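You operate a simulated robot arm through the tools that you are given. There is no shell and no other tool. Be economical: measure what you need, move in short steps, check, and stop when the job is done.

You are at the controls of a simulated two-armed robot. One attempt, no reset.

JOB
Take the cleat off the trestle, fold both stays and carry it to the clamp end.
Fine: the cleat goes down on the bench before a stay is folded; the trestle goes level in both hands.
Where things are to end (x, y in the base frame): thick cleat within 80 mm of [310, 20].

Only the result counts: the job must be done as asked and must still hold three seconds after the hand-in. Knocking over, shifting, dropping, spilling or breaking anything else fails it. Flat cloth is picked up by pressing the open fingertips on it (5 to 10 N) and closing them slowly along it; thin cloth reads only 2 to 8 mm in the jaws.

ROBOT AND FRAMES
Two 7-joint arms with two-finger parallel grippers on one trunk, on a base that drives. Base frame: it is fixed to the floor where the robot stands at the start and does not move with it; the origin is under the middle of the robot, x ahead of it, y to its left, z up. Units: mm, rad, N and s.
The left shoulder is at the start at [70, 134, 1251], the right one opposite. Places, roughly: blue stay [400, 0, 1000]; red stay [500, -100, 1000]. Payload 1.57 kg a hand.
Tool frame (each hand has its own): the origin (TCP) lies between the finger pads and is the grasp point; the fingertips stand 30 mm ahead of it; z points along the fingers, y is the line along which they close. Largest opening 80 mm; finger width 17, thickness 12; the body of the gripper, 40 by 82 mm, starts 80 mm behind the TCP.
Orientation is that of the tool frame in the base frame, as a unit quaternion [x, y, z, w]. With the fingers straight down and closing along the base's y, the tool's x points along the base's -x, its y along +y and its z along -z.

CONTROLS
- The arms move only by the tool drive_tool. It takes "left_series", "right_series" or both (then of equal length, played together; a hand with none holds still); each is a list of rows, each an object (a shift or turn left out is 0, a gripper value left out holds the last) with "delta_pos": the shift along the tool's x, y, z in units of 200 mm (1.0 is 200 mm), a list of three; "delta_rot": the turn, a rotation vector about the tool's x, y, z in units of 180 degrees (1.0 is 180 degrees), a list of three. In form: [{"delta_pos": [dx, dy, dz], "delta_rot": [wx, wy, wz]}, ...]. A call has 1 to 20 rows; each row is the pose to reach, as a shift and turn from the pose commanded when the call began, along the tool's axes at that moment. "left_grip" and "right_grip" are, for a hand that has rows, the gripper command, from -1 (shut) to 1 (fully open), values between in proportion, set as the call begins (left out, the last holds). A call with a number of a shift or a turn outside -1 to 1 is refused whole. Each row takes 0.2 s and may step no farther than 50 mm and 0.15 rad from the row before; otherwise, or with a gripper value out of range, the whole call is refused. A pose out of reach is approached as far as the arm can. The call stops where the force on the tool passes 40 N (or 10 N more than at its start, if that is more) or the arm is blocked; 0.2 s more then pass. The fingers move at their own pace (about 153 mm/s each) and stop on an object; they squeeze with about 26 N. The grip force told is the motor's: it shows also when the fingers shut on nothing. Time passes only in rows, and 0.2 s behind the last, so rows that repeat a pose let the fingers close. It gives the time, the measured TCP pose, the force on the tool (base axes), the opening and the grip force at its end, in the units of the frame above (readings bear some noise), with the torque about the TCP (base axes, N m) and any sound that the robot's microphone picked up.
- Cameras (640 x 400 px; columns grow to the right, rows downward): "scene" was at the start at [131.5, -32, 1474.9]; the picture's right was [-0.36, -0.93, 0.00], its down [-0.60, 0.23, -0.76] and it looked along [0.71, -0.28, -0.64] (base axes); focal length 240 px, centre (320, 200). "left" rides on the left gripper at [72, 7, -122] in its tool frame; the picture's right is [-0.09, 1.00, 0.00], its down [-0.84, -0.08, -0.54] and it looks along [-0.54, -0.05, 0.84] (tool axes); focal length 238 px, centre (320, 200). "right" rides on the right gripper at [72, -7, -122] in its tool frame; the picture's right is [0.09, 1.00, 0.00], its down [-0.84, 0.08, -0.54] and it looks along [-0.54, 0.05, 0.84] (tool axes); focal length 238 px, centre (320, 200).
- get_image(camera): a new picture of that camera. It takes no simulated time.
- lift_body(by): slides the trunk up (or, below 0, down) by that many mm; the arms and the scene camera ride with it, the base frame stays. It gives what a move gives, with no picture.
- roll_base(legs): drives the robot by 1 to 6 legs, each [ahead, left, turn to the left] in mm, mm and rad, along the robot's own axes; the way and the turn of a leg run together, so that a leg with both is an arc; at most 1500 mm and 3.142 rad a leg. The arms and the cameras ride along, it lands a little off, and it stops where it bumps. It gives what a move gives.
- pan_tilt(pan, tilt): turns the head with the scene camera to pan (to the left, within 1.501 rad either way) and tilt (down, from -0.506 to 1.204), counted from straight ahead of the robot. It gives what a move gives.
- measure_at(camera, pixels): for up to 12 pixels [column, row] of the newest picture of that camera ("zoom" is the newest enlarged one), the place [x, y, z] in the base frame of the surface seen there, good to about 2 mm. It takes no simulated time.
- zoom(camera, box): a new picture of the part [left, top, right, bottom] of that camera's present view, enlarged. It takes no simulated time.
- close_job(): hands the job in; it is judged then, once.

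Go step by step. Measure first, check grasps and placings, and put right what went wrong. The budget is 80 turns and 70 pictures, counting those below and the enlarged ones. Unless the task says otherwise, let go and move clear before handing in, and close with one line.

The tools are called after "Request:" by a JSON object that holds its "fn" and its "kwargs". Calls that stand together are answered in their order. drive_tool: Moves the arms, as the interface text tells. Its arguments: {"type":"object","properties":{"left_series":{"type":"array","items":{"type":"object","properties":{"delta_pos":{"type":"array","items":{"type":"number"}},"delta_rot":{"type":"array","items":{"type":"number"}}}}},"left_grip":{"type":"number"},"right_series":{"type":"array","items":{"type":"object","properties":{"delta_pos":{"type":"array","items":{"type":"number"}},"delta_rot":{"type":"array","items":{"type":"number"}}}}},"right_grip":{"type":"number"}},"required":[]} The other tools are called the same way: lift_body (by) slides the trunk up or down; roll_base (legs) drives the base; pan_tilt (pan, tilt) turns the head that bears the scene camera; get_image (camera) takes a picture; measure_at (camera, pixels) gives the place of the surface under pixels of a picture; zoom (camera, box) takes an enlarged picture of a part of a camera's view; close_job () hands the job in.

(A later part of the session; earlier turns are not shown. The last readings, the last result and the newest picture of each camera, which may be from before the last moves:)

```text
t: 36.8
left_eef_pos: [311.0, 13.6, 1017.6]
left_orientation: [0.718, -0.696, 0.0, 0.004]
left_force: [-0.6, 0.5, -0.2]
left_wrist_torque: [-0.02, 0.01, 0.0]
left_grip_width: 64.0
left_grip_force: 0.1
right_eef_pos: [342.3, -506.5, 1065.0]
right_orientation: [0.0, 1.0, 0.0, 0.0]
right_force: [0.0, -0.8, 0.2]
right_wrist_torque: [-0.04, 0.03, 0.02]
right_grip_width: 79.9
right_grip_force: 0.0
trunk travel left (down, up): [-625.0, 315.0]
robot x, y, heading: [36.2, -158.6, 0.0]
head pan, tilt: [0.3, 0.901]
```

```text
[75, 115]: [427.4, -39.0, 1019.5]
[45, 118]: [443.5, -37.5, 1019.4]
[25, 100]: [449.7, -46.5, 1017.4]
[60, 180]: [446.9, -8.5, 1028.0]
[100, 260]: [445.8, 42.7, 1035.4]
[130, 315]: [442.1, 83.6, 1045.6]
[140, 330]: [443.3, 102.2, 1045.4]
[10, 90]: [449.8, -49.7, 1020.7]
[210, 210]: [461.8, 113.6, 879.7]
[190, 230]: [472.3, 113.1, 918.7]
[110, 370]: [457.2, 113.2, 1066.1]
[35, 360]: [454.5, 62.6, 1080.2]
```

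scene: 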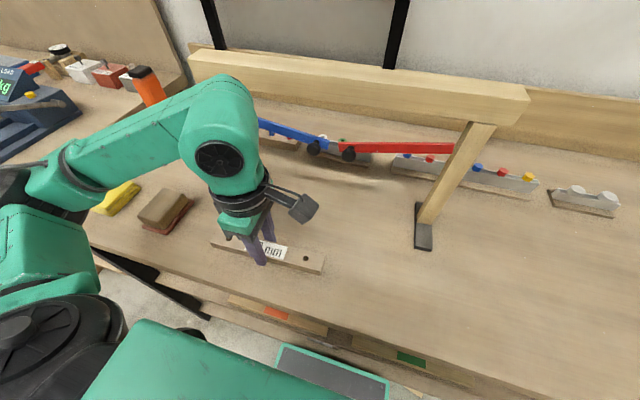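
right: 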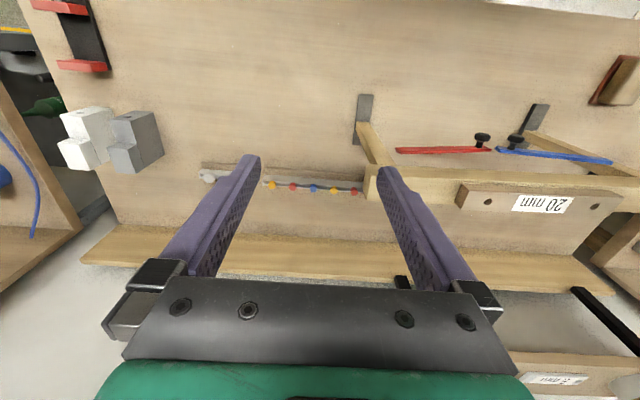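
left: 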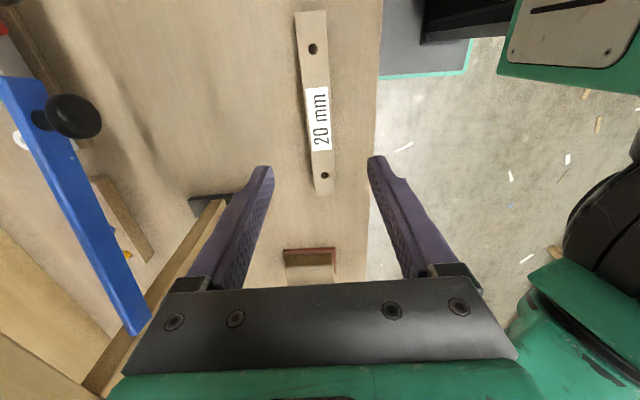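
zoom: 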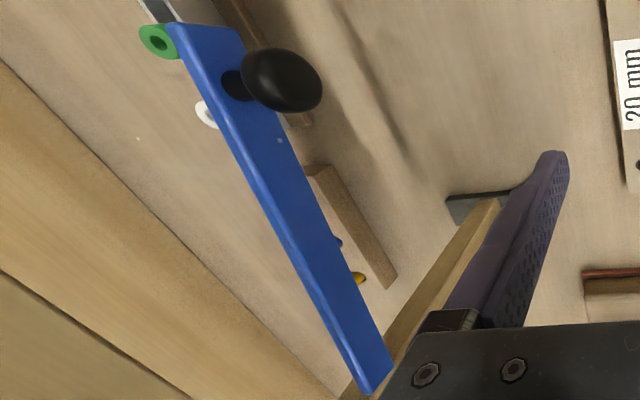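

The stays hinge about the x axis close to the legs: pivot about z 1049, sloping 10° down inward, radius ~160. So they should fold down along the legs. I'll raise the trunk, recentre the robot, and turn the left hand back to the standard yaw.

Request:
{"fn": "lift_body", "kwargs": {"by": 130}}

Request:
{"fn": "roll_base", "kwargs": {"legs": [[0, 95, 0]]}}

Request:
{"fn": "drive_tool", "kwargs": {"left_series": [{"delta_rot": [0, 0, 0.046]}, {"delta_rot": [0, 0, 0.092]}, {"delta_rot": [0, 0, 0.138]}, {"delta_rot": [0, 0, 0.184]}, {"delta_rot": [0, 0, 0.23]}, {"delta_rot": [0, 0, 0.276]}, {"delta_rot": [0, 0, 0.322]}, {"delta_rot": [0, 0, 0.368]}, {"delta_rot": [0, 0, 0.414]}, {"delta_rot": [0, 0, 0.46]}, {"delta_rot": [0, 0, 0.5]}, {"delta_rot": [0, 0, 0.511]}], "left_grip": -1, "right_series": [{"delta_rot": [0, -0.025, 0]}, {"delta_rot": [0, -0.05, 0]}, {"delta_rot": [0, -0.075, 0]}, {"delta_rot": [0, -0.1, 0]}, {"delta_rot": [0, -0.125, 0]}, {"delta_rot": [0, -0.15, 0]}, {"delta_rot": [0, -0.175, 0]}, {"delta_rot": [0, -0.2, 0]}, {"delta_rot": [0, -0.225, 0]}, {"delta_rot": [0, -0.25, 0]}, {"delta_rot": [0, -0.25, 0]}, {"delta_rot": [0, -0.25, 0]}], "right_grip": -1}}

Request:
{"fn": "drive_tool", "kwargs": {"left_series": [{"delta_rot": [0, -0.04, 0]}, {"delta_rot": [0, -0.08, 0]}, {"delta_rot": [0, -0.12, 0]}, {"delta_rot": [0, -0.16, 0]}, {"delta_rot": [0, -0.2, 0]}, {"delta_rot": [0, -0.24, 0]}, {"delta_rot": [0, -0.25, 0]}]}}

Request:
{"fn": "get_image", "kwargs": {"camera": "scene"}}

```text
t: 38.4
left_eef_pos: [311.2, 13.0, 1147.3]
left_orientation: [0.718, -0.696, 0.0, 0.005]
left_force: [0.6, -0.3, 0.0]
left_wrist_torque: [0.06, -0.02, 0.01]
left_grip_width: 64.1
left_grip_force: 0.0
right_eef_pos: [342.4, -506.8, 1194.4]
right_orientation: [0.001, 1.0, 0.001, 0.0]
right_force: [0.0, 0.5, 0.2]
right_wrist_torque: [0.01, 0.03, 0.01]
right_grip_width: 80.0
right_grip_force: 0.0
trunk travel left (down, up): [-755.0, 185.0]
robot x, y, heading: [34.8, -152.4, -0.003]
head pan, tilt: [0.3, 0.901]
```

```text
t: 39.5
left_eef_pos: [311.8, 104.5, 1148.0]
left_orientation: [0.717, -0.697, 0.0, 0.004]
left_force: [0.7, -0.2, -0.7]
left_wrist_torque: [0.03, 0.05, -0.01]
left_grip_width: 64.0
left_grip_force: 0.0
right_eef_pos: [340.9, -417.1, 1193.8]
right_orientation: [0.002, 1.0, 0.001, 0.0]
right_force: [0.3, 0.1, 0.0]
right_wrist_torque: [-0.01, -0.02, -0.01]
right_grip_width: 80.1
right_grip_force: 0.0
trunk travel left (down, up): [-755.0, 185.0]
robot x, y, heading: [32.6, -59.4, -0.007]
head pan, tilt: [0.3, 0.901]
```

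```text
t: 42.1
left_eef_pos: [312.9, 107.9, 1146.4]
left_orientation: [0.004, 1.0, -0.005, -0.003]
left_force: [1.1, 0.0, -0.5]
left_wrist_torque: [0.02, -0.02, -0.02]
left_grip_width: 0.0
left_grip_force: 20.9
right_eef_pos: [348.8, -425.7, 1211.7]
right_orientation: [0.002, 0.924, 0.0, 0.382]
right_force: [-0.1, 0.4, 0.5]
right_wrist_torque: [0.0, -0.02, 0.0]
right_grip_width: 0.0
right_grip_force: 21.1
right hand out of reach, approached as far as the arm can: row 9, 10, 11, 12
trunk travel left (down, up): [-755.0, 185.0]
robot x, y, heading: [31.9, -60.3, -0.007]
head pan, tilt: [0.3, 0.901]
```

```text
t: 43.7
left_eef_pos: [310.3, 110.6, 1173.8]
left_orientation: [-0.002, 0.943, -0.013, 0.333]
left_force: [1.0, 0.5, 0.2]
left_wrist_torque: [0.04, 0.04, -0.02]
left_grip_width: 0.0
left_grip_force: 21.2
left hand out of reach, approached as far as the arm can: row 5, 6, 7
right_eef_pos: [348.5, -427.4, 1212.2]
right_orientation: [0.001, 0.924, 0.0, 0.382]
right_force: [-0.1, -0.3, 0.1]
right_wrist_torque: [-0.01, 0.01, -0.01]
right_grip_width: 0.0
right_grip_force: 20.9
trunk travel left (down, up): [-755.0, 185.0]
robot x, y, heading: [35.4, -57.3, -0.003]
head pan, tilt: [0.3, 0.901]
```

```text
44 pictures are left
```

scene: 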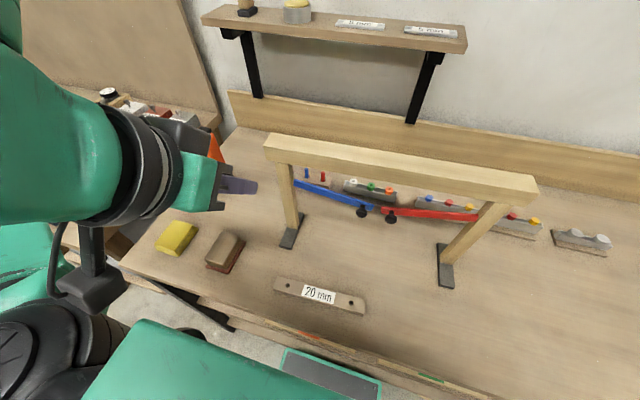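

The left hand is pitched about 39° and its tips are closed. I'll bring it in front of the blue stay, with the tip at about (419,0,1052).

Request:
{"fn": "drive_tool", "kwargs": {"left_series": [{"delta_pos": [-0.005, -0.07, 0.084]}, {"delta_pos": [-0.01, -0.14, 0.167]}, {"delta_pos": [-0.015, -0.21, 0.25]}, {"delta_pos": [-0.02, -0.28, 0.334]}, {"delta_pos": [-0.025, -0.35, 0.417]}, {"delta_pos": [-0.03, -0.42, 0.5]}, {"delta_pos": [-0.035, -0.49, 0.584]}, {"delta_pos": [-0.039, -0.553, 0.668]}, {"delta_pos": [-0.039, -0.553, 0.668]}]}}

Request:
{"fn": "get_image", "kwargs": {"camera": "left"}}

Request:
{"fn": "get_image", "kwargs": {"camera": "scene"}}

```text
t: 45.7
left_eef_pos: [398.2, -1.2, 1076.3]
left_orientation: [-0.002, 0.942, -0.013, 0.334]
left_force: [0.0, 0.3, 0.0]
left_wrist_torque: [0.02, -0.02, -0.03]
left_grip_width: 0.1
left_grip_force: 21.4
right_eef_pos: [347.8, -427.2, 1211.9]
right_orientation: [0.001, 0.924, 0.0, 0.381]
right_force: [0.2, 0.2, 0.5]
right_wrist_torque: [0.0, -0.02, 0.02]
right_grip_width: 0.0
right_grip_force: 21.0
trunk travel left (down, up): [-755.0, 185.0]
robot x, y, heading: [34.4, -54.8, -0.005]
head pan, tilt: [0.3, 0.901]
```

```text
43 pictures are left
```

left: 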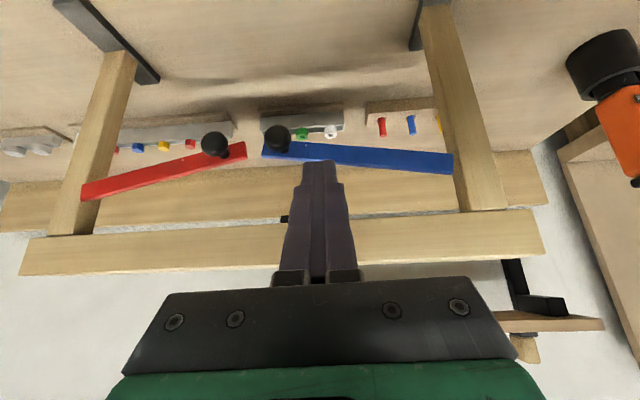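

```text
42 pictures are left
```

scene: 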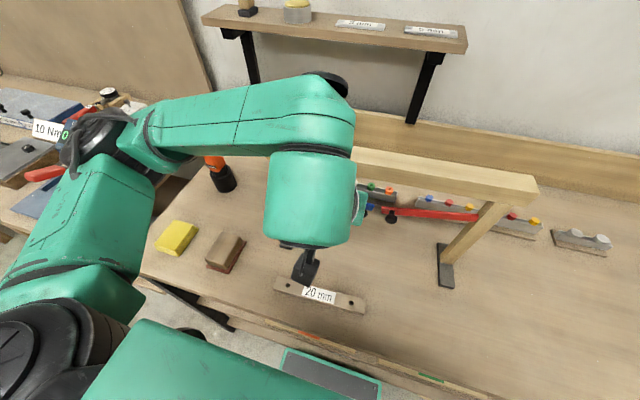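

The tip sits just in front of the blue stay (about 315,160 in the left view). I'll enter under the beam above the stay and push it down about 30°, then look.

Request:
{"fn": "drive_tool", "kwargs": {"left_series": [{"delta_pos": [-0.072, 0, 0.058]}, {"delta_pos": [-0.144, 0.0, 0.116]}, {"delta_pos": [-0.104, 0.005, 0.166]}, {"delta_pos": [-0.075, 0.01, 0.2]}, {"delta_pos": [-0.043, 0.015, 0.241]}, {"delta_pos": [-0.014, 0.028, 0.278]}, {"delta_pos": [0.016, 0.04, 0.314]}, {"delta_pos": [0.044, 0.06, 0.35]}, {"delta_pos": [0.072, 0.08, 0.383]}]}}

Request:
{"fn": "get_image", "kwargs": {"camera": "left"}}

```text
t: 47.7
left_eef_pos: [434.7, 11.5, 1008.3]
left_orientation: [-0.001, 0.943, -0.013, 0.334]
left_force: [-1.1, 0.2, -0.3]
left_wrist_torque: [0.03, 0.01, 0.04]
left_grip_width: 0.0
left_grip_force: 21.4
right_eef_pos: [349.1, -427.5, 1212.5]
right_orientation: [0.002, 0.924, -0.001, 0.382]
right_force: [0.3, -0.6, -0.3]
right_wrist_torque: [0.02, 0.01, 0.0]
right_grip_width: 0.0
right_grip_force: 22.1
trunk travel left (down, up): [-755.0, 185.0]
robot x, y, heading: [38.8, -62.1, -0.004]
head pan, tilt: [0.3, 0.901]
```

```text
41 pictures are left
```

left: 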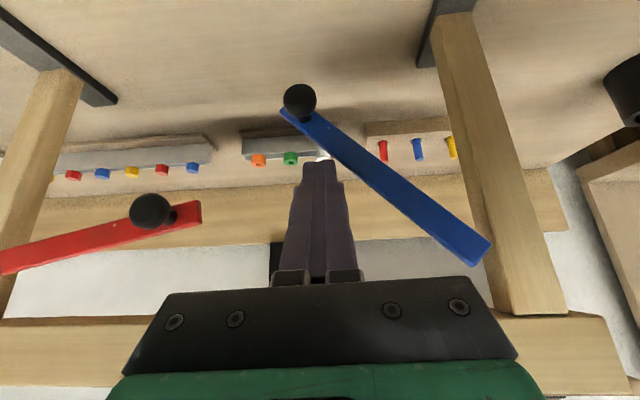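

The blue stay swung down easily (almost no force). Measuring its line to confirm the pivot.

Request:
{"fn": "measure_at", "kwargs": {"camera": "left", "pixels": [[305, 105], [310, 125], [360, 160], [420, 205], [470, 240], [480, 248], [500, 260], [480, 80]]}}

```text
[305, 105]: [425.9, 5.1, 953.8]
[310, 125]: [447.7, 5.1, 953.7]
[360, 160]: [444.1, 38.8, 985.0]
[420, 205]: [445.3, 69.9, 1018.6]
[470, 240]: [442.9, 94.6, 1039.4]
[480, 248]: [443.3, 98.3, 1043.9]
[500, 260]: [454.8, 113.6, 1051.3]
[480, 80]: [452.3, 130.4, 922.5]
```

The pivot is at about (y 100, z 1045), and the stay is now at 44°. Continuing the arc to vertical.

Request:
{"fn": "drive_tool", "kwargs": {"left_series": [{"delta_pos": [0.034, 0.03, 0.042]}, {"delta_pos": [0.068, 0.06, 0.085]}, {"delta_pos": [0.106, 0.13, 0.132]}, {"delta_pos": [0.137, 0.21, 0.169]}, {"delta_pos": [0.158, 0.2975, 0.195]}, {"delta_pos": [0.164, 0.34, 0.204]}, {"delta_pos": [0.164, 0.34, 0.204]}]}}

Request:
{"fn": "get_image", "kwargs": {"camera": "left"}}

```text
t: 49.3
left_eef_pos: [434.9, 75.6, 954.3]
left_orientation: [0.0, 0.942, -0.013, 0.334]
left_force: [-0.2, -5.8, 1.8]
left_wrist_torque: [0.02, 0.01, -0.08]
left_grip_width: 0.0
left_grip_force: 21.7
right_eef_pos: [348.7, -428.8, 1210.9]
right_orientation: [0.002, 0.924, 0.001, 0.382]
right_force: [-0.3, -0.1, -0.5]
right_wrist_torque: [-0.03, -0.01, 0.0]
right_grip_width: 0.2
right_grip_force: 21.7
trunk travel left (down, up): [-755.0, 185.0]
robot x, y, heading: [34.4, -62.2, -0.003]
head pan, tilt: [0.3, 0.901]
```

```text
40 pictures are left
```

left: 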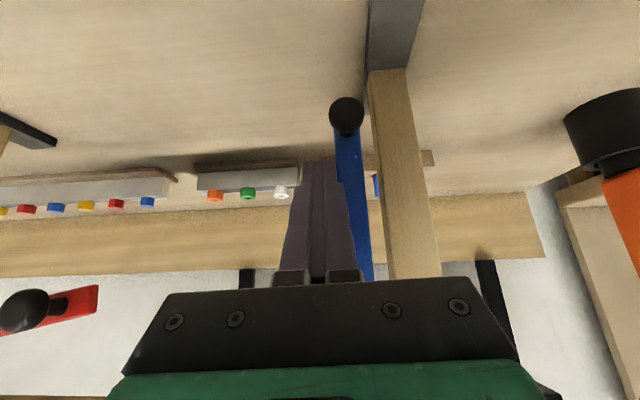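

The blue stay lies nearly parallel to the leg (about 350,200), with 5.8 N of resistance. Measuring its angle.

Request:
{"fn": "measure_at", "kwargs": {"camera": "left", "pixels": [[345, 115], [346, 140], [350, 180], [358, 230], [362, 265], [390, 120], [400, 200], [410, 260], [375, 100], [385, 240]]}}

```text
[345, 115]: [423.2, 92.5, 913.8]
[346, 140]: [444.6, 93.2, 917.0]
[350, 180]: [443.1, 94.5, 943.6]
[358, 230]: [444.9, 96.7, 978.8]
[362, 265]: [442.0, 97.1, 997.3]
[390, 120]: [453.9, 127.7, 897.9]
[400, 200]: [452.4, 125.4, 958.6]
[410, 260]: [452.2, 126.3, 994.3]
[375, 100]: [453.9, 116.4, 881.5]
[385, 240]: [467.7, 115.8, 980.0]
```

It's at about 87°. One slightly firmer push, then back off and check that it stays.

Request:
{"fn": "drive_tool", "kwargs": {"left_series": [{"delta_pos": [0, 0.015, 0]}, {"delta_pos": [0, 0.03, 0]}, {"delta_pos": [0, 0.045, 0]}, {"delta_pos": [0, 0.045, 0]}]}}

Request:
{"fn": "drive_tool", "kwargs": {"left_series": [{"delta_pos": [0, -0.1, 0]}, {"delta_pos": [0.05, -0.2, -0.1]}, {"delta_pos": [0.05, -0.2, -0.3]}, {"delta_pos": [0.05, -0.2, -0.45]}]}}

Request:
{"fn": "get_image", "kwargs": {"camera": "left"}}

```text
t: 50.3
left_eef_pos: [435.4, 87.7, 954.7]
left_orientation: [-0.002, 0.943, -0.012, 0.333]
left_force: [0.5, -5.1, 0.3]
left_wrist_torque: [0.01, -0.01, -0.06]
left_grip_width: 0.1
left_grip_force: 21.2
right_eef_pos: [348.9, -427.5, 1211.2]
right_orientation: [0.002, 0.924, -0.001, 0.383]
right_force: [-1.0, 1.0, 0.8]
right_wrist_torque: [0.0, 0.0, 0.03]
right_grip_width: 0.1
right_grip_force: 21.1
trunk travel left (down, up): [-755.0, 185.0]
robot x, y, heading: [39.6, -61.3, 0.0]
head pan, tilt: [0.3, 0.901]
```

```text
t: 51.3
left_eef_pos: [402.2, 52.6, 981.5]
left_orientation: [-0.002, 0.943, -0.012, 0.333]
left_force: [-0.9, -0.4, 0.1]
left_wrist_torque: [-0.01, -0.01, 0.0]
left_grip_width: 0.0
left_grip_force: 20.6
left hand out of reach, approached as far as the arm can: row 3, 4
right_eef_pos: [349.4, -426.9, 1211.8]
right_orientation: [0.002, 0.924, -0.001, 0.382]
right_force: [0.1, -0.1, 0.0]
right_wrist_torque: [-0.02, -0.01, 0.01]
right_grip_width: 0.3
right_grip_force: 22.0
trunk travel left (down, up): [-755.0, 185.0]
robot x, y, heading: [36.5, -58.2, -0.007]
head pan, tilt: [0.3, 0.901]
```

```text
39 pictures are left
```

left: 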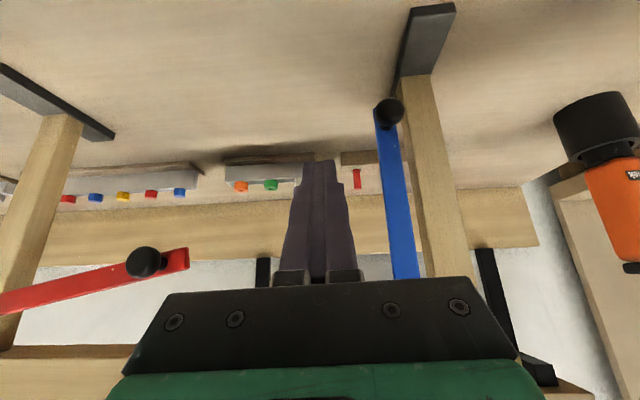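

Request:
{"fn": "measure_at", "kwargs": {"camera": "left", "pixels": [[381, 122], [390, 170], [398, 220], [405, 265], [385, 110], [415, 100], [430, 200], [440, 260], [396, 90], [430, 40]]}}

Request:
{"fn": "get_image", "kwargs": {"camera": "scene"}}

```text
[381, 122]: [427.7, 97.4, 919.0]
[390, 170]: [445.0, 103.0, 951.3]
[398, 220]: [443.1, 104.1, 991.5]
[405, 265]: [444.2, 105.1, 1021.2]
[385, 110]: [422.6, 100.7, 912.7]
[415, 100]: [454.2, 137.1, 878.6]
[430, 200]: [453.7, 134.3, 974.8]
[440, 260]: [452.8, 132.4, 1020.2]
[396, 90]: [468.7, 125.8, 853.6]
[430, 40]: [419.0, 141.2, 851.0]
```

```text
38 pictures are left
```

scene: 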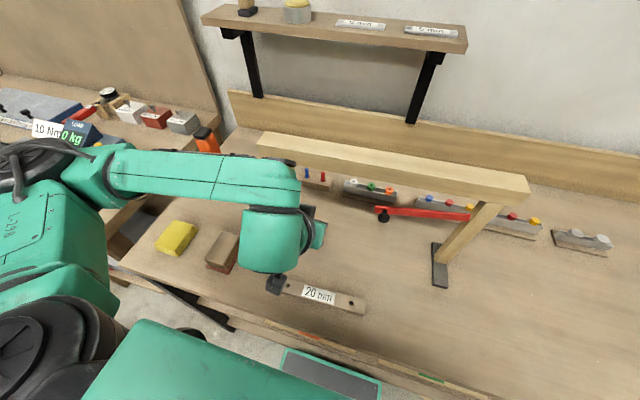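

Blue is folded and stays against its stop; the trestle slid only ~8 mm in y. Now the red stay: bringing the right hand across in front of it.

Request:
{"fn": "drive_tool", "kwargs": {"right_series": [{"delta_pos": [0.024, 0.142, 0.059]}, {"delta_pos": [0.047, 0.283, 0.118]}, {"delta_pos": [0.07, 0.425, 0.177]}, {"delta_pos": [0.094, 0.567, 0.236]}, {"delta_pos": [0.117, 0.708, 0.295]}, {"delta_pos": [0.141, 0.85, 0.354]}, {"delta_pos": [0.141, 0.85, 0.354]}]}}

```text
t: 52.9
left_eef_pos: [400.7, 49.6, 982.0]
left_orientation: [-0.001, 0.942, -0.013, 0.334]
left_force: [0.2, 0.2, 0.4]
left_wrist_torque: [0.01, -0.01, 0.0]
left_grip_width: 0.1
left_grip_force: 21.9
right_eef_pos: [443.0, -273.2, 1218.8]
right_orientation: [0.002, 0.924, 0.0, 0.382]
right_force: [-1.1, 0.2, -0.2]
right_wrist_torque: [0.0, -0.01, 0.03]
right_grip_width: 0.1
right_grip_force: 21.4
right hand out of reach, approached as far as the arm can: row 1, 2, 3, 4, 5, 6, 7
trunk travel left (down, up): [-755.0, 185.0]
robot x, y, heading: [35.8, -58.3, -0.006]
head pan, tilt: [0.3, 0.901]
```

The right hand slid along its reach limit to (443,-273,1219), above the beam and touching nothing. I'll reduce its pitch a little and come back and down in small steps.

Request:
{"fn": "drive_tool", "kwargs": {"right_series": [{"delta_pos": [0.09, 0, 0], "delta_rot": [0, 0.018, 0]}, {"delta_pos": [0.177, 0, 0], "delta_rot": [0, 0.036, 0]}, {"delta_pos": [0.318, 0.05, 0], "delta_rot": [0, 0.036, 0]}]}}

```text
t: 53.7
left_eef_pos: [402.3, 49.8, 981.0]
left_orientation: [-0.002, 0.943, -0.013, 0.333]
left_force: [-0.9, 0.5, 0.4]
left_wrist_torque: [-0.03, 0.02, 0.03]
left_grip_width: 0.0
left_grip_force: 21.3
right_eef_pos: [421.4, -259.1, 1202.9]
right_orientation: [0.002, 0.945, -0.001, 0.328]
right_force: [0.4, -0.4, 0.2]
right_wrist_torque: [0.0, 0.01, -0.02]
right_grip_width: 0.0
right_grip_force: 20.6
right hand out of reach, approached as far as the arm can: row 1, 2, 3
trunk travel left (down, up): [-755.0, 185.0]
robot x, y, heading: [31.4, -58.9, -0.006]
head pan, tilt: [0.3, 0.901]
```

Request:
{"fn": "drive_tool", "kwargs": {"right_series": [{"delta_pos": [0.111, 0.07, 0.04]}, {"delta_pos": [0.222, 0.15, 0.08]}, {"delta_pos": [0.284, 0.27, 0.16]}, {"delta_pos": [0.346, 0.4, 0.237]}, {"delta_pos": [0.4, 0.55, 0.34]}, {"delta_pos": [0.46, 0.695, 0.446]}, {"delta_pos": [0.46, 0.695, 0.446]}]}}

Request:
{"fn": "get_image", "kwargs": {"camera": "right"}}

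```text
t: 55.3
left_eef_pos: [401.5, 48.6, 980.9]
left_orientation: [-0.001, 0.943, -0.012, 0.334]
left_force: [-0.1, -0.3, 0.5]
left_wrist_torque: [-0.02, 0.01, 0.01]
left_grip_width: 0.1
left_grip_force: 21.1
right_eef_pos: [438.1, -109.8, 1134.2]
right_orientation: [0.004, 0.941, -0.002, 0.34]
right_force: [-2.3, -5.2, 3.5]
right_wrist_torque: [-0.03, -0.03, -0.11]
right_grip_width: 0.0
right_grip_force: 21.7
right hand out of reach, approached as far as the arm can: row 1, 2, 3, 4, 5, 6, 7
trunk travel left (down, up): [-755.0, 185.0]
robot x, y, heading: [36.6, -60.2, -0.005]
head pan, tilt: [0.3, 0.901]
stopped in row 7 (right hand): the force on the tool passed its limit (the readings are from after the stop); the commanded pose is now the measured one
```

```text
37 pictures are left
```

right: 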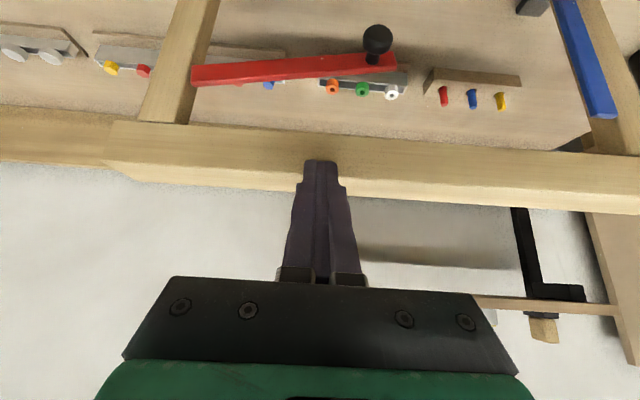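

The right tip touched the front top edge of the beam. The hand is limited by being too close, so I'll back the base off 60 mm to free it and give the arm more room.

Request:
{"fn": "roll_base", "kwargs": {"legs": [[-60, 0, 0]]}}

Request:
{"fn": "get_image", "kwargs": {"camera": "scene"}}

```text
t: 56.3
left_eef_pos: [345.0, 50.7, 978.9]
left_orientation: [-0.002, 0.943, -0.012, 0.331]
left_force: [0.8, 0.5, -0.6]
left_wrist_torque: [0.0, 0.05, 0.02]
left_grip_width: 0.0
left_grip_force: 21.1
right_eef_pos: [384.6, -108.9, 1131.5]
right_orientation: [0.005, 0.942, -0.003, 0.337]
right_force: [0.7, 0.4, -0.4]
right_wrist_torque: [0.02, 0.02, -0.02]
right_grip_width: 0.0
right_grip_force: 21.1
trunk travel left (down, up): [-755.0, 185.0]
robot x, y, heading: [-27.1, -54.7, -0.005]
head pan, tilt: [0.3, 0.901]
```

```text
36 pictures are left
```

scene: 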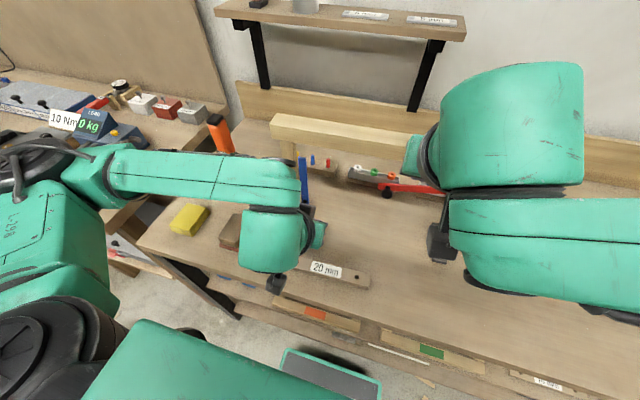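

Request:
{"fn": "drive_tool", "kwargs": {"right_series": [{"delta_pos": [0.059, -0.02, 0.072]}, {"delta_pos": [0.119, -0.04, 0.144]}, {"delta_pos": [0.178, -0.06, 0.216]}, {"delta_pos": [0.178, -0.06, 0.216]}]}}

Request:
{"fn": "get_image", "kwargs": {"camera": "right"}}

```text
t: 57.3
left_eef_pos: [341.5, 51.1, 981.3]
left_orientation: [-0.003, 0.943, -0.011, 0.333]
left_force: [-0.4, 0.0, -0.6]
left_wrist_torque: [0.01, 0.01, 0.0]
left_grip_width: 0.2
left_grip_force: 21.1
right_eef_pos: [380.3, -108.1, 1133.7]
right_orientation: [0.005, 0.941, -0.002, 0.339]
right_force: [0.2, 0.5, 0.3]
right_wrist_torque: [-0.01, 0.02, 0.0]
right_grip_width: 0.0
right_grip_force: 21.0
right hand out of reach, approached as far as the arm can: row 1, 2, 3, 4
trunk travel left (down, up): [-755.0, 185.0]
robot x, y, heading: [-23.0, -56.8, -0.004]
head pan, tilt: [0.3, 0.901]
```

```text
35 pictures are left
```

right: 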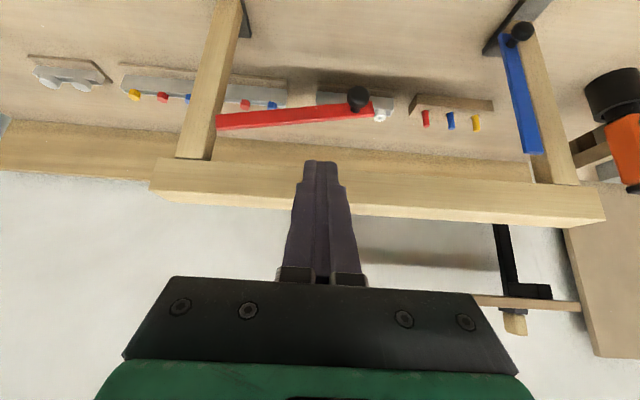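

The right arm is still at a joint limit. I'll unpitch it while pulling back to the mirror of the pose the left arm used, then pitch again there.

Request:
{"fn": "drive_tool", "kwargs": {"right_series": [{"delta_pos": [0.036, -0.069, -0.054], "delta_rot": [0, 0.028, 0]}, {"delta_pos": [0.072, -0.137, -0.108], "delta_rot": [0, 0.055, 0]}, {"delta_pos": [0.109, -0.206, -0.162], "delta_rot": [0, 0.083, 0]}, {"delta_pos": [0.145, -0.275, -0.216], "delta_rot": [0, 0.11, 0]}, {"delta_pos": [0.181, -0.344, -0.271], "delta_rot": [0, 0.138, 0]}, {"delta_pos": [0.218, -0.412, -0.325], "delta_rot": [0, 0.165, 0]}, {"delta_pos": [0.254, -0.481, -0.379], "delta_rot": [0, 0.193, 0]}, {"delta_pos": [0.29, -0.55, -0.433], "delta_rot": [0, 0.22, 0]}, {"delta_pos": [0.29, -0.55, -0.433], "delta_rot": [0, 0.22, 0]}]}}

Request:
{"fn": "get_image", "kwargs": {"camera": "scene"}}

```text
t: 59.3
left_eef_pos: [341.5, 50.5, 980.9]
left_orientation: [-0.002, 0.943, -0.013, 0.333]
left_force: [0.0, -0.5, 0.7]
left_wrist_torque: [0.05, -0.03, 0.0]
left_grip_width: 0.1
left_grip_force: 21.6
right_eef_pos: [284.5, -210.4, 1164.2]
right_orientation: [0.005, 1.0, -0.001, 0.0]
right_force: [0.2, -0.1, 0.2]
right_wrist_torque: [-0.01, 0.03, -0.04]
right_grip_width: 0.0
right_grip_force: 21.4
trunk travel left (down, up): [-755.0, 185.0]
robot x, y, heading: [-20.4, -60.1, -0.004]
head pan, tilt: [0.3, 0.901]
```

```text
34 pictures are left
```

scene: 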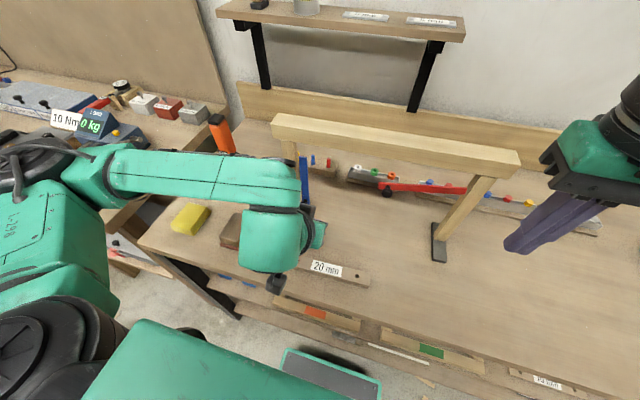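

Request:
{"fn": "measure_at", "kwargs": {"camera": "scene", "pixels": [[382, 185], [400, 187], [430, 188], [450, 189], [463, 190], [389, 194], [455, 220], [436, 240], [395, 150], [290, 160]]}}

Request:
{"fn": "drive_tool", "kwargs": {"right_series": [{"delta_pos": [-0.05, 0.06, 0.05]}, {"delta_pos": [-0.1, 0.12, 0.1], "delta_rot": [0, -0.02, 0]}, {"delta_pos": [-0.15, 0.18, 0.15], "delta_rot": [0, -0.05, 0]}, {"delta_pos": [-0.2, 0.24, 0.2], "delta_rot": [0, -0.08, 0]}, {"delta_pos": [-0.25, 0.3, 0.25], "delta_rot": [0, -0.11, 0]}, {"delta_pos": [-0.29, 0.36, 0.31], "delta_rot": [0, -0.14, 0]}, {"delta_pos": [-0.325, 0.42, 0.37], "delta_rot": [0, -0.17, 0]}, {"delta_pos": [-0.325, 0.45, 0.37], "delta_rot": [0, -0.2, 0]}, {"delta_pos": [-0.325, 0.45, 0.37], "delta_rot": [0, -0.2, 0]}]}}

```text
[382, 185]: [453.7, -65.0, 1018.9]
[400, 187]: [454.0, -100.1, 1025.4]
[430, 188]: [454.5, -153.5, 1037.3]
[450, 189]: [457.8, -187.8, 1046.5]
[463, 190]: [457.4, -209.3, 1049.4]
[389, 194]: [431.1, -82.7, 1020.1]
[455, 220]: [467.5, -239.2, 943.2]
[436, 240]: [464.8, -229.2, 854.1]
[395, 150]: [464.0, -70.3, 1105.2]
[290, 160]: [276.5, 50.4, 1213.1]
```

```text
t: 61.3
left_eef_pos: [342.3, 50.3, 981.4]
left_orientation: [-0.002, 0.943, -0.012, 0.334]
left_force: [0.0, -0.1, -0.8]
left_wrist_torque: [0.0, 0.02, 0.02]
left_grip_width: 0.0
left_grip_force: 21.4
right_eef_pos: [372.9, -118.3, 1127.9]
right_orientation: [0.004, 0.951, -0.001, 0.31]
right_force: [-0.1, 0.3, 0.2]
right_wrist_torque: [0.01, -0.01, -0.01]
right_grip_width: 0.0
right_grip_force: 21.2
right hand out of reach, approached as far as the arm can: row 6, 7, 8, 9
trunk travel left (down, up): [-755.0, 185.0]
robot x, y, heading: [-22.8, -58.2, -0.004]
head pan, tilt: [0.3, 0.901]
```

The right arm keeps meeting a limit, while the left arm's posture works well here. I'll use the left hand for the red stay too: retract the right hand, raise the left, then shift the base right.

Request:
{"fn": "drive_tool", "kwargs": {"right_series": [{"delta_pos": [0.032, -0.056, -0.051], "delta_rot": [0, 0.025, 0]}, {"delta_pos": [0.064, -0.112, -0.103], "delta_rot": [0, 0.05, 0]}, {"delta_pos": [0.096, -0.169, -0.154], "delta_rot": [0, 0.075, 0]}, {"delta_pos": [0.129, -0.225, -0.205], "delta_rot": [0, 0.1, 0]}, {"delta_pos": [0.161, -0.281, -0.256], "delta_rot": [0, 0.125, 0]}, {"delta_pos": [0.193, -0.337, -0.308], "delta_rot": [0, 0.15, 0]}, {"delta_pos": [0.225, -0.394, -0.359], "delta_rot": [0, 0.175, 0]}, {"delta_pos": [0.257, -0.45, -0.41], "delta_rot": [0, 0.2, 0]}], "left_series": [{"delta_pos": [-0.024, 0, -0.029]}, {"delta_pos": [-0.047, 0, -0.058]}, {"delta_pos": [-0.07, 0, -0.087]}, {"delta_pos": [-0.094, 0, -0.117]}, {"delta_pos": [-0.118, 0, -0.146]}, {"delta_pos": [-0.141, 0, -0.175]}, {"delta_pos": [-0.165, 0, -0.204]}, {"delta_pos": [-0.188, 0, -0.233]}]}}

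Request:
{"fn": "roll_base", "kwargs": {"legs": [[0, -180, 0]]}}

```text
t: 63.1
left_eef_pos: [341.1, 52.3, 1041.5]
left_orientation: [-0.003, 0.942, -0.011, 0.335]
left_force: [0.1, -0.6, -0.9]
left_wrist_torque: [0.0, -0.01, 0.01]
left_grip_width: 0.2
left_grip_force: 21.7
right_eef_pos: [284.5, -207.0, 1160.9]
right_orientation: [0.004, 1.0, 0.001, -0.001]
right_force: [-0.9, 0.3, 0.5]
right_wrist_torque: [-0.01, -0.01, -0.04]
right_grip_width: 0.1
right_grip_force: 21.4
trunk travel left (down, up): [-755.0, 185.0]
robot x, y, heading: [-23.3, -58.2, -0.007]
head pan, tilt: [0.3, 0.901]
```

```text
t: 64.6
left_eef_pos: [340.6, -120.1, 1041.2]
left_orientation: [-0.003, 0.943, -0.012, 0.333]
left_force: [0.6, -0.1, 0.1]
left_wrist_torque: [0.01, 0.03, -0.06]
left_grip_width: 0.1
left_grip_force: 21.5
right_eef_pos: [283.6, -379.0, 1161.8]
right_orientation: [0.005, 1.0, -0.002, 0.0]
right_force: [-0.5, 0.3, -0.7]
right_wrist_torque: [-0.01, 0.01, -0.01]
right_grip_width: 0.0
right_grip_force: 21.4
trunk travel left (down, up): [-755.0, 185.0]
robot x, y, heading: [-28.4, -232.6, -0.005]
head pan, tilt: [0.3, 0.901]
```

Request:
{"fn": "roll_base", "kwargs": {"legs": [[55, 0, 0]]}}

Request:
{"fn": "drive_tool", "kwargs": {"left_series": [{"delta_pos": [-0.056, 0, -0.07]}, {"delta_pos": [-0.113, 0, -0.14]}, {"delta_pos": [-0.113, 0, -0.14]}]}}

Request:
{"fn": "get_image", "kwargs": {"camera": "left"}}

```text
t: 65.5
left_eef_pos: [390.1, -121.1, 1043.8]
left_orientation: [-0.002, 0.942, -0.011, 0.335]
left_force: [-0.4, 0.5, 0.7]
left_wrist_torque: [0.01, 0.01, -0.01]
left_grip_width: 0.0
left_grip_force: 20.8
right_eef_pos: [333.8, -380.5, 1163.5]
right_orientation: [0.003, 1.0, 0.0, 0.003]
right_force: [-0.1, -0.9, 0.8]
right_wrist_torque: [0.02, -0.03, -0.03]
right_grip_width: 0.0
right_grip_force: 21.1
trunk travel left (down, up): [-755.0, 185.0]
robot x, y, heading: [26.9, -234.1, -0.004]
head pan, tilt: [0.3, 0.901]
```

```text
t: 66.3
left_eef_pos: [395.6, -122.2, 1076.3]
left_orientation: [-0.002, 0.943, -0.012, 0.334]
left_force: [-0.1, -0.2, 0.5]
left_wrist_torque: [0.0, 0.02, 0.0]
left_grip_width: 0.0
left_grip_force: 21.3
right_eef_pos: [340.4, -381.0, 1159.9]
right_orientation: [0.004, 1.0, -0.001, -0.001]
right_force: [-0.3, 1.3, 0.0]
right_wrist_torque: [0.02, -0.01, 0.03]
right_grip_width: 0.0
right_grip_force: 20.9
trunk travel left (down, up): [-755.0, 185.0]
robot x, y, heading: [29.0, -237.7, -0.001]
head pan, tilt: [0.3, 0.901]
```

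```text
33 pictures are left
```

left: 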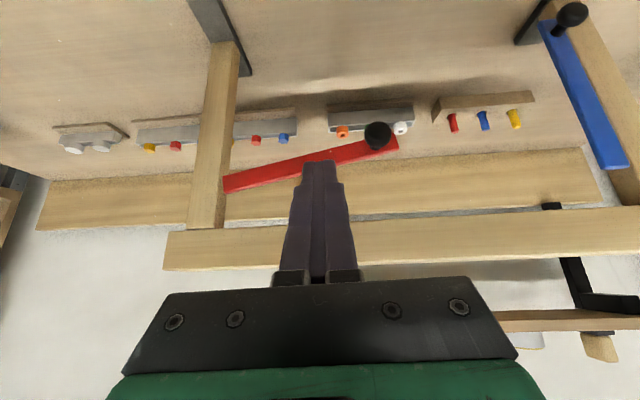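

The view mirrors the blue case. Entering over the red stay and driving the whole mirrored arc down to near vertical.

Request:
{"fn": "drive_tool", "kwargs": {"left_series": [{"delta_pos": [-0.097, 0.01, 0.078]}, {"delta_pos": [-0.1945, 0.02, 0.157]}, {"delta_pos": [-0.16, 0.02, 0.2]}, {"delta_pos": [-0.115, 0.03, 0.256]}, {"delta_pos": [-0.06, 0.008, 0.323]}, {"delta_pos": [-0.009, -0.028, 0.387]}, {"delta_pos": [0.037, -0.077, 0.444]}, {"delta_pos": [0.077, -0.139, 0.494]}, {"delta_pos": [0.111, -0.21, 0.535]}, {"delta_pos": [0.135, -0.29, 0.565]}, {"delta_pos": [0.146, -0.34, 0.579]}, {"delta_pos": [0.146, -0.34, 0.579]}]}}

Request:
{"fn": "get_image", "kwargs": {"camera": "left"}}

```text
t: 68.9
left_eef_pos: [444.1, -189.9, 969.5]
left_orientation: [-0.003, 0.943, -0.012, 0.332]
left_force: [-2.1, 7.4, 4.1]
left_wrist_torque: [0.11, -0.1, 0.09]
left_grip_width: 0.0
left_grip_force: 21.2
right_eef_pos: [336.8, -379.7, 1161.2]
right_orientation: [0.003, 1.0, -0.001, 0.001]
right_force: [-0.1, -0.6, 1.0]
right_wrist_torque: [0.0, 0.01, -0.02]
right_grip_width: 0.1
right_grip_force: 20.8
trunk travel left (down, up): [-755.0, 185.0]
robot x, y, heading: [24.9, -232.1, -0.001]
head pan, tilt: [0.3, 0.901]
```

```text
32 pictures are left
```

left: 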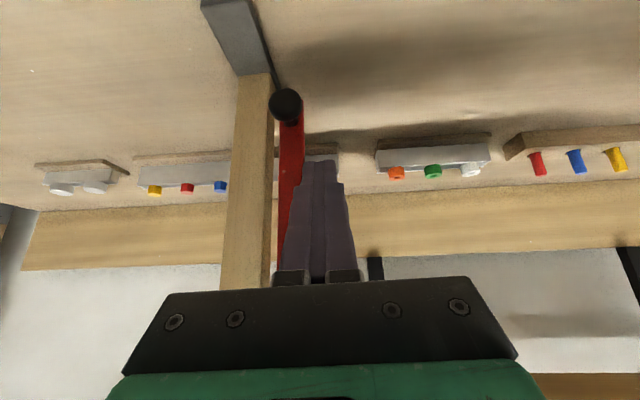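

Request:
{"fn": "measure_at", "kwargs": {"camera": "left", "pixels": [[293, 130], [293, 160], [290, 200], [283, 250], [250, 120], [240, 260], [285, 105], [268, 150], [262, 240]]}}

Request:
{"fn": "drive_tool", "kwargs": {"left_series": [{"delta_pos": [0, -0.012, 0]}, {"delta_pos": [0, -0.024, 0]}, {"delta_pos": [0, -0.024, 0]}, {"delta_pos": [0, 0.1, 0]}, {"delta_pos": [0, 0.2, 0]}, {"delta_pos": [0.04, 0.25, -0.1]}, {"delta_pos": [0.07, 0.25, -0.2]}]}}

Request:
{"fn": "get_image", "kwargs": {"camera": "left"}}

```text
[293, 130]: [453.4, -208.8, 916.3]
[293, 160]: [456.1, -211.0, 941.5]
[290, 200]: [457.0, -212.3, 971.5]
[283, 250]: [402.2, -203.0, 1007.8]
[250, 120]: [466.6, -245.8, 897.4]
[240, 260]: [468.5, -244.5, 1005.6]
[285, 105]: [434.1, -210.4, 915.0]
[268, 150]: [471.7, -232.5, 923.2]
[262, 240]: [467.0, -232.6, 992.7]
```

```text
t: 70.5
left_eef_pos: [411.5, -142.4, 992.9]
left_orientation: [-0.002, 0.942, -0.012, 0.334]
left_force: [0.9, 0.1, -0.3]
left_wrist_torque: [-0.02, 0.02, -0.02]
left_grip_width: 0.0
left_grip_force: 20.9
right_eef_pos: [338.4, -380.3, 1161.1]
right_orientation: [0.004, 1.0, 0.0, 0.001]
right_force: [0.0, 0.8, 0.4]
right_wrist_torque: [0.01, 0.0, 0.05]
right_grip_width: 0.0
right_grip_force: 20.8
trunk travel left (down, up): [-755.0, 185.0]
robot x, y, heading: [31.9, -238.0, 0.0]
head pan, tilt: [0.3, 0.901]
```

```text
31 pictures are left
```

left: 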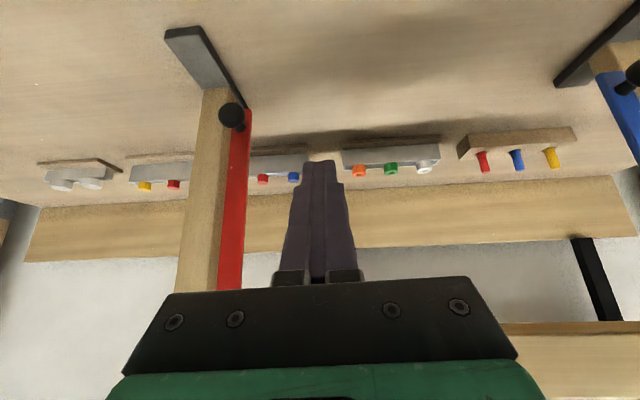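

Both stays are folded and holding. Next I need the clamp-end layout and the trestle's exact pose, so I'll look that way.

Request:
{"fn": "pan_tilt", "kwargs": {"pan": -0.65, "tilt": 0.8}}

Request:
{"fn": "get_image", "kwargs": {"camera": "scene"}}

```text
t: 71.7
left_eef_pos: [411.3, -142.8, 992.0]
left_orientation: [-0.002, 0.943, -0.012, 0.333]
left_force: [0.5, 0.2, 0.9]
left_wrist_torque: [-0.01, 0.0, 0.01]
left_grip_width: 0.0
left_grip_force: 21.1
right_eef_pos: [338.3, -381.3, 1161.6]
right_orientation: [0.004, 1.0, 0.001, 0.002]
right_force: [-0.6, -0.5, -0.9]
right_wrist_torque: [-0.03, -0.03, -0.01]
right_grip_width: 0.1
right_grip_force: 21.2
trunk travel left (down, up): [-755.0, 185.0]
robot x, y, heading: [30.8, -233.4, -0.007]
head pan, tilt: [-0.649, 0.799]
```

```text
30 pictures are left
```

scene: 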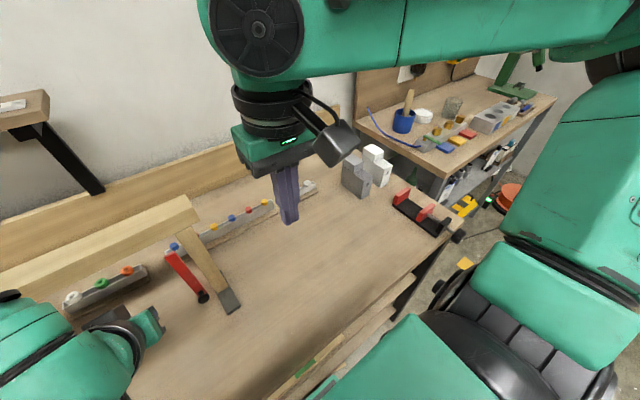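

Request:
{"fn": "measure_at", "kwargs": {"camera": "scene", "pixels": [[342, 185], [358, 198], [368, 190], [345, 158], [393, 203], [437, 235], [420, 220], [308, 186], [270, 205], [232, 310], [196, 210], [222, 290]]}}

Request:
{"fn": "zoom", "kwargs": {"camera": "scene", "box": [260, 130, 480, 270]}}

Request:
{"fn": "zoom", "kwargs": {"camera": "scene", "box": [100, 170, 280, 340]}}

```text
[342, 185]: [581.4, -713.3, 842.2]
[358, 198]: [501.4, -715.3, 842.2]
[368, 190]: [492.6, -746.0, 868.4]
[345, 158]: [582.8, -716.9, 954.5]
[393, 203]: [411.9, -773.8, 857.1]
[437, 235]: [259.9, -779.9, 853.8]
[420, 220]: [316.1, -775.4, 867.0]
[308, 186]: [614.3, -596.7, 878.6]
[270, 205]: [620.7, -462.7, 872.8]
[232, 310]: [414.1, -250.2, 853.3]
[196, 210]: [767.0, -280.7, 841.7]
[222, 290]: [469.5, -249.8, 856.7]
```

```text
2.86 times, centred on (370, 200) of scene
```

zoom: 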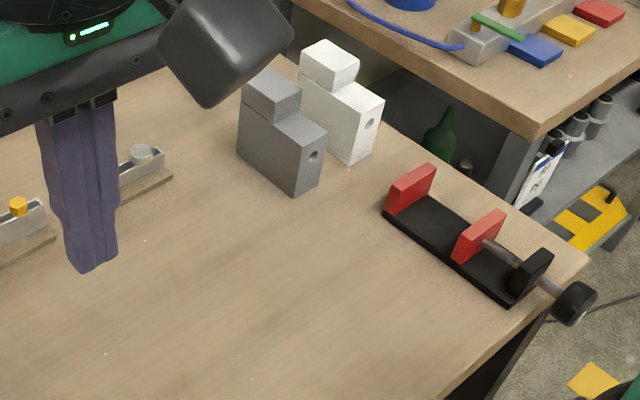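

```text
2.35 times, centred on (190, 255) of scene
```

zoom: 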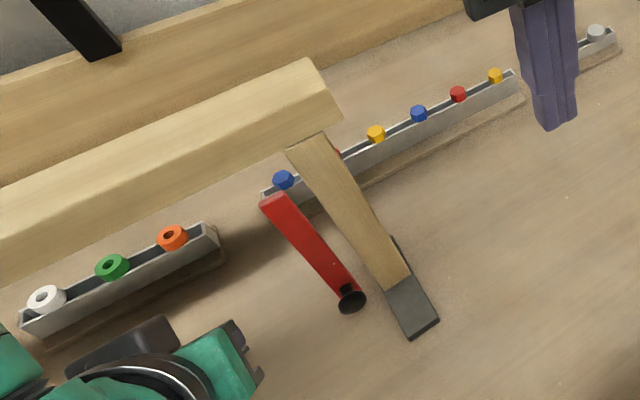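

The grey block starts at y≈-713 (x 493–583) and the clamp at y≈-770, so shifting the trestle straight along -y by ~400 mm fits. I'll back off, raise the trunk, and turn both hands for a tool-down grip across the beam.

Request:
{"fn": "roll_base", "kwargs": {"legs": [[-110, 0, 0]]}}

Request:
{"fn": "lift_body", "kwargs": {"by": 180}}

Request:
{"fn": "drive_tool", "kwargs": {"left_series": [{"delta_rot": [0, 0.037, 0]}, {"delta_rot": [0, 0.073, 0]}, {"delta_rot": [0, 0.11, 0]}, {"delta_rot": [0, 0.147, 0]}, {"delta_rot": [0, 0.183, 0]}, {"delta_rot": [0, 0.217, 0]}], "right_series": [{"delta_rot": [0, 0, 0.042]}, {"delta_rot": [0, 0, 0.083]}, {"delta_rot": [0, 0, 0.125]}, {"delta_rot": [0, 0, 0.167]}, {"delta_rot": [0, 0, 0.208]}, {"delta_rot": [0, 0, 0.25]}], "left_grip": 1, "right_grip": 1}}

Request:
{"fn": "drive_tool", "kwargs": {"left_series": [{"delta_rot": [0, 0, -0.046]}, {"delta_rot": [0, 0, -0.092]}, {"delta_rot": [0, 0, -0.138]}, {"delta_rot": [0, 0, -0.184]}, {"delta_rot": [0, 0, -0.23]}, {"delta_rot": [0, 0, -0.276]}, {"delta_rot": [0, 0, -0.322]}, {"delta_rot": [0, 0, -0.368]}, {"delta_rot": [0, 0, -0.414]}, {"delta_rot": [0, 0, -0.46]}, {"delta_rot": [0, 0, -0.505]}], "right_series": [{"delta_rot": [0, 0, 0.022]}, {"delta_rot": [0, 0, 0.044]}, {"delta_rot": [0, 0, 0.066]}, {"delta_rot": [0, 0, 0.088]}, {"delta_rot": [0, 0, 0.11]}, {"delta_rot": [0, 0, 0.132]}, {"delta_rot": [0, 0, 0.154]}, {"delta_rot": [0, 0, 0.176]}, {"delta_rot": [0, 0, 0.198]}, {"delta_rot": [0, 0, 0.22]}, {"delta_rot": [0, 0, 0.239]}]}}

```text
t: 72.9
left_eef_pos: [302.7, -140.0, 992.4]
left_orientation: [-0.004, 0.943, -0.011, 0.333]
left_force: [0.4, 0.0, -1.1]
left_wrist_torque: [0.05, 0.0, 0.02]
left_grip_width: 0.4
left_grip_force: 21.1
right_eef_pos: [229.6, -378.6, 1160.5]
right_orientation: [0.002, 1.0, 0.0, 0.0]
right_force: [-0.3, -0.2, 0.0]
right_wrist_torque: [0.01, 0.0, 0.0]
right_grip_width: 0.0
right_grip_force: 21.7
trunk travel left (down, up): [-755.0, 185.0]
robot x, y, heading: [-82.3, -234.0, -0.001]
head pan, tilt: [-0.649, 0.799]
```

```text
t: 74.9
left_eef_pos: [299.4, -141.5, 1171.5]
left_orientation: [-0.003, 0.943, -0.012, 0.333]
left_force: [-1.1, -0.4, 0.7]
left_wrist_torque: [0.0, 0.02, 0.01]
left_grip_width: 0.0
left_grip_force: 21.3
right_eef_pos: [228.6, -380.2, 1341.5]
right_orientation: [0.003, 1.0, 0.0, 0.001]
right_force: [0.0, -0.1, 0.6]
right_wrist_torque: [-0.03, 0.03, -0.01]
right_grip_width: 0.0
right_grip_force: 21.4
trunk travel left (down, up): [-935.0, 5.0]
robot x, y, heading: [-81.9, -234.5, -0.003]
head pan, tilt: [-0.649, 0.799]
```

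```text
t: 76.3
left_eef_pos: [300.9, -141.7, 1171.9]
left_orientation: [0.001, 1.0, -0.013, -0.002]
left_force: [-0.7, -0.7, 0.5]
left_wrist_torque: [0.02, 0.01, 0.0]
left_grip_width: 79.9
left_grip_force: 0.1
right_eef_pos: [230.1, -379.1, 1340.8]
right_orientation: [0.386, 0.922, 0.0, 0.0]
right_force: [0.2, 1.2, -1.1]
right_wrist_torque: [0.03, 0.02, -0.01]
right_grip_width: 79.8
right_grip_force: 0.0
trunk travel left (down, up): [-935.0, 5.0]
robot x, y, heading: [-84.7, -234.2, -0.005]
head pan, tilt: [-0.649, 0.799]
```

```text
t: 78.7
left_eef_pos: [300.1, -142.7, 1172.1]
left_orientation: [0.713, -0.701, 0.008, 0.009]
left_force: [0.3, -0.5, 0.4]
left_wrist_torque: [0.03, -0.06, 0.03]
left_grip_width: 79.9
left_grip_force: 0.2
right_eef_pos: [227.7, -381.5, 1341.1]
right_orientation: [0.698, 0.716, 0.001, 0.001]
right_force: [0.4, 0.7, 0.1]
right_wrist_torque: [0.0, 0.01, 0.0]
right_grip_width: 79.8
right_grip_force: 0.0
trunk travel left (down, up): [-935.0, 5.0]
robot x, y, heading: [-85.4, -233.4, -0.005]
head pan, tilt: [-0.649, 0.799]
```

Both hands are turned. Raising the left hand a little, then driving to the trestle's centre line and close to the bench.

Request:
{"fn": "drive_tool", "kwargs": {"left_series": [{"delta_pos": [0, 0, -0.1]}, {"delta_pos": [0, 0, -0.2]}]}}

Request:
{"fn": "roll_base", "kwargs": {"legs": [[0, 173, 0], [112, 0, 0]]}}

Request:
{"fn": "pan_tilt", "kwargs": {"pan": 0, "tilt": 0.8}}

Request:
{"fn": "get_image", "kwargs": {"camera": "scene"}}

```text
t: 79.3
left_eef_pos: [299.0, -140.3, 1213.2]
left_orientation: [0.713, -0.701, 0.007, 0.009]
left_force: [0.2, 0.2, 0.5]
left_wrist_torque: [0.01, -0.01, 0.0]
left_grip_width: 79.9
left_grip_force: 0.0
right_eef_pos: [226.9, -380.2, 1341.3]
right_orientation: [0.698, 0.716, 0.0, 0.001]
right_force: [0.1, -0.3, 0.2]
right_wrist_torque: [0.01, -0.03, 0.04]
right_grip_width: 80.0
right_grip_force: 0.0
trunk travel left (down, up): [-935.0, 5.0]
robot x, y, heading: [-83.7, -234.9, -0.003]
head pan, tilt: [-0.649, 0.799]
```

```text
t: 81.6
left_eef_pos: [408.9, 35.6, 1215.2]
left_orientation: [0.712, -0.702, 0.01, 0.008]
left_force: [-0.2, 0.1, 0.4]
left_wrist_torque: [0.01, -0.03, 0.0]
left_grip_width: 80.0
left_grip_force: 0.0
right_eef_pos: [335.5, -206.0, 1342.8]
right_orientation: [0.697, 0.717, 0.002, 0.003]
right_force: [-0.8, 0.4, 0.1]
right_wrist_torque: [0.0, -0.03, 0.01]
right_grip_width: 80.0
right_grip_force: 0.1
trunk travel left (down, up): [-935.0, 5.0]
robot x, y, heading: [32.3, -59.4, -0.002]
head pan, tilt: [-0.649, 0.799]
```

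```text
t: 82.7
left_eef_pos: [414.9, 35.4, 1212.7]
left_orientation: [0.712, -0.702, 0.007, 0.01]
left_force: [-0.1, -0.8, -0.6]
left_wrist_torque: [-0.01, -0.06, -0.02]
left_grip_width: 80.2
left_grip_force: 0.1
right_eef_pos: [342.2, -206.1, 1340.2]
right_orientation: [0.697, 0.717, 0.0, 0.0]
right_force: [-0.3, -0.9, 0.2]
right_wrist_torque: [0.0, 0.0, -0.02]
right_grip_width: 79.9
right_grip_force: 0.0
trunk travel left (down, up): [-935.0, 5.0]
robot x, y, heading: [32.0, -60.5, -0.001]
head pan, tilt: [0.0, 0.799]
```

```text
27 pictures are left
```

scene: 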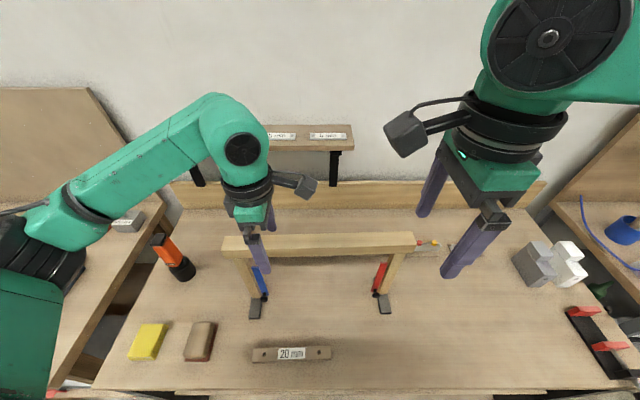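

Request:
{"fn": "zoom", "kwargs": {"camera": "scene", "box": [210, 210, 440, 330]}}

Request:
{"fn": "measure_at", "kwargs": {"camera": "zoom", "pixels": [[35, 90], [45, 125], [570, 70], [565, 110], [300, 82], [300, 115], [300, 130], [205, 90], [560, 95], [40, 110], [490, 265], [120, 280]]}}

```text
2.78 times, centred on (325, 270) of scene
```

zoom: 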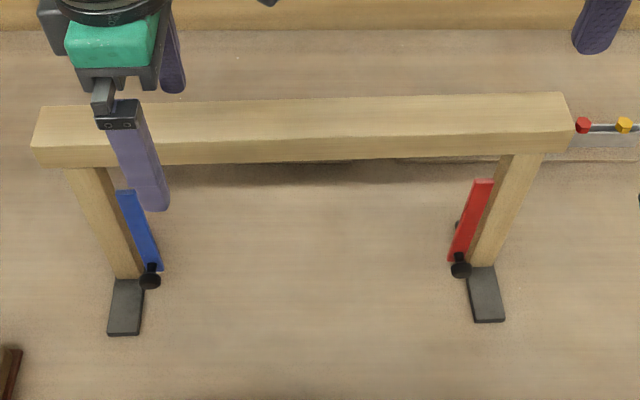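

```text
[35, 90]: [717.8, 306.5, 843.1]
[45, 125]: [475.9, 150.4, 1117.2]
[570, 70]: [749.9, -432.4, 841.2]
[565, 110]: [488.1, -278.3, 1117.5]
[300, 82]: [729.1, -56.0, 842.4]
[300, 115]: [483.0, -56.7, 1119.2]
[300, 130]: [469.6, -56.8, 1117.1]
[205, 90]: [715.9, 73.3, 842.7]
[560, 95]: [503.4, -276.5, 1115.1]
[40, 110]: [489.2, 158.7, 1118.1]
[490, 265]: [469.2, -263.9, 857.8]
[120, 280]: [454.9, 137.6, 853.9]
```

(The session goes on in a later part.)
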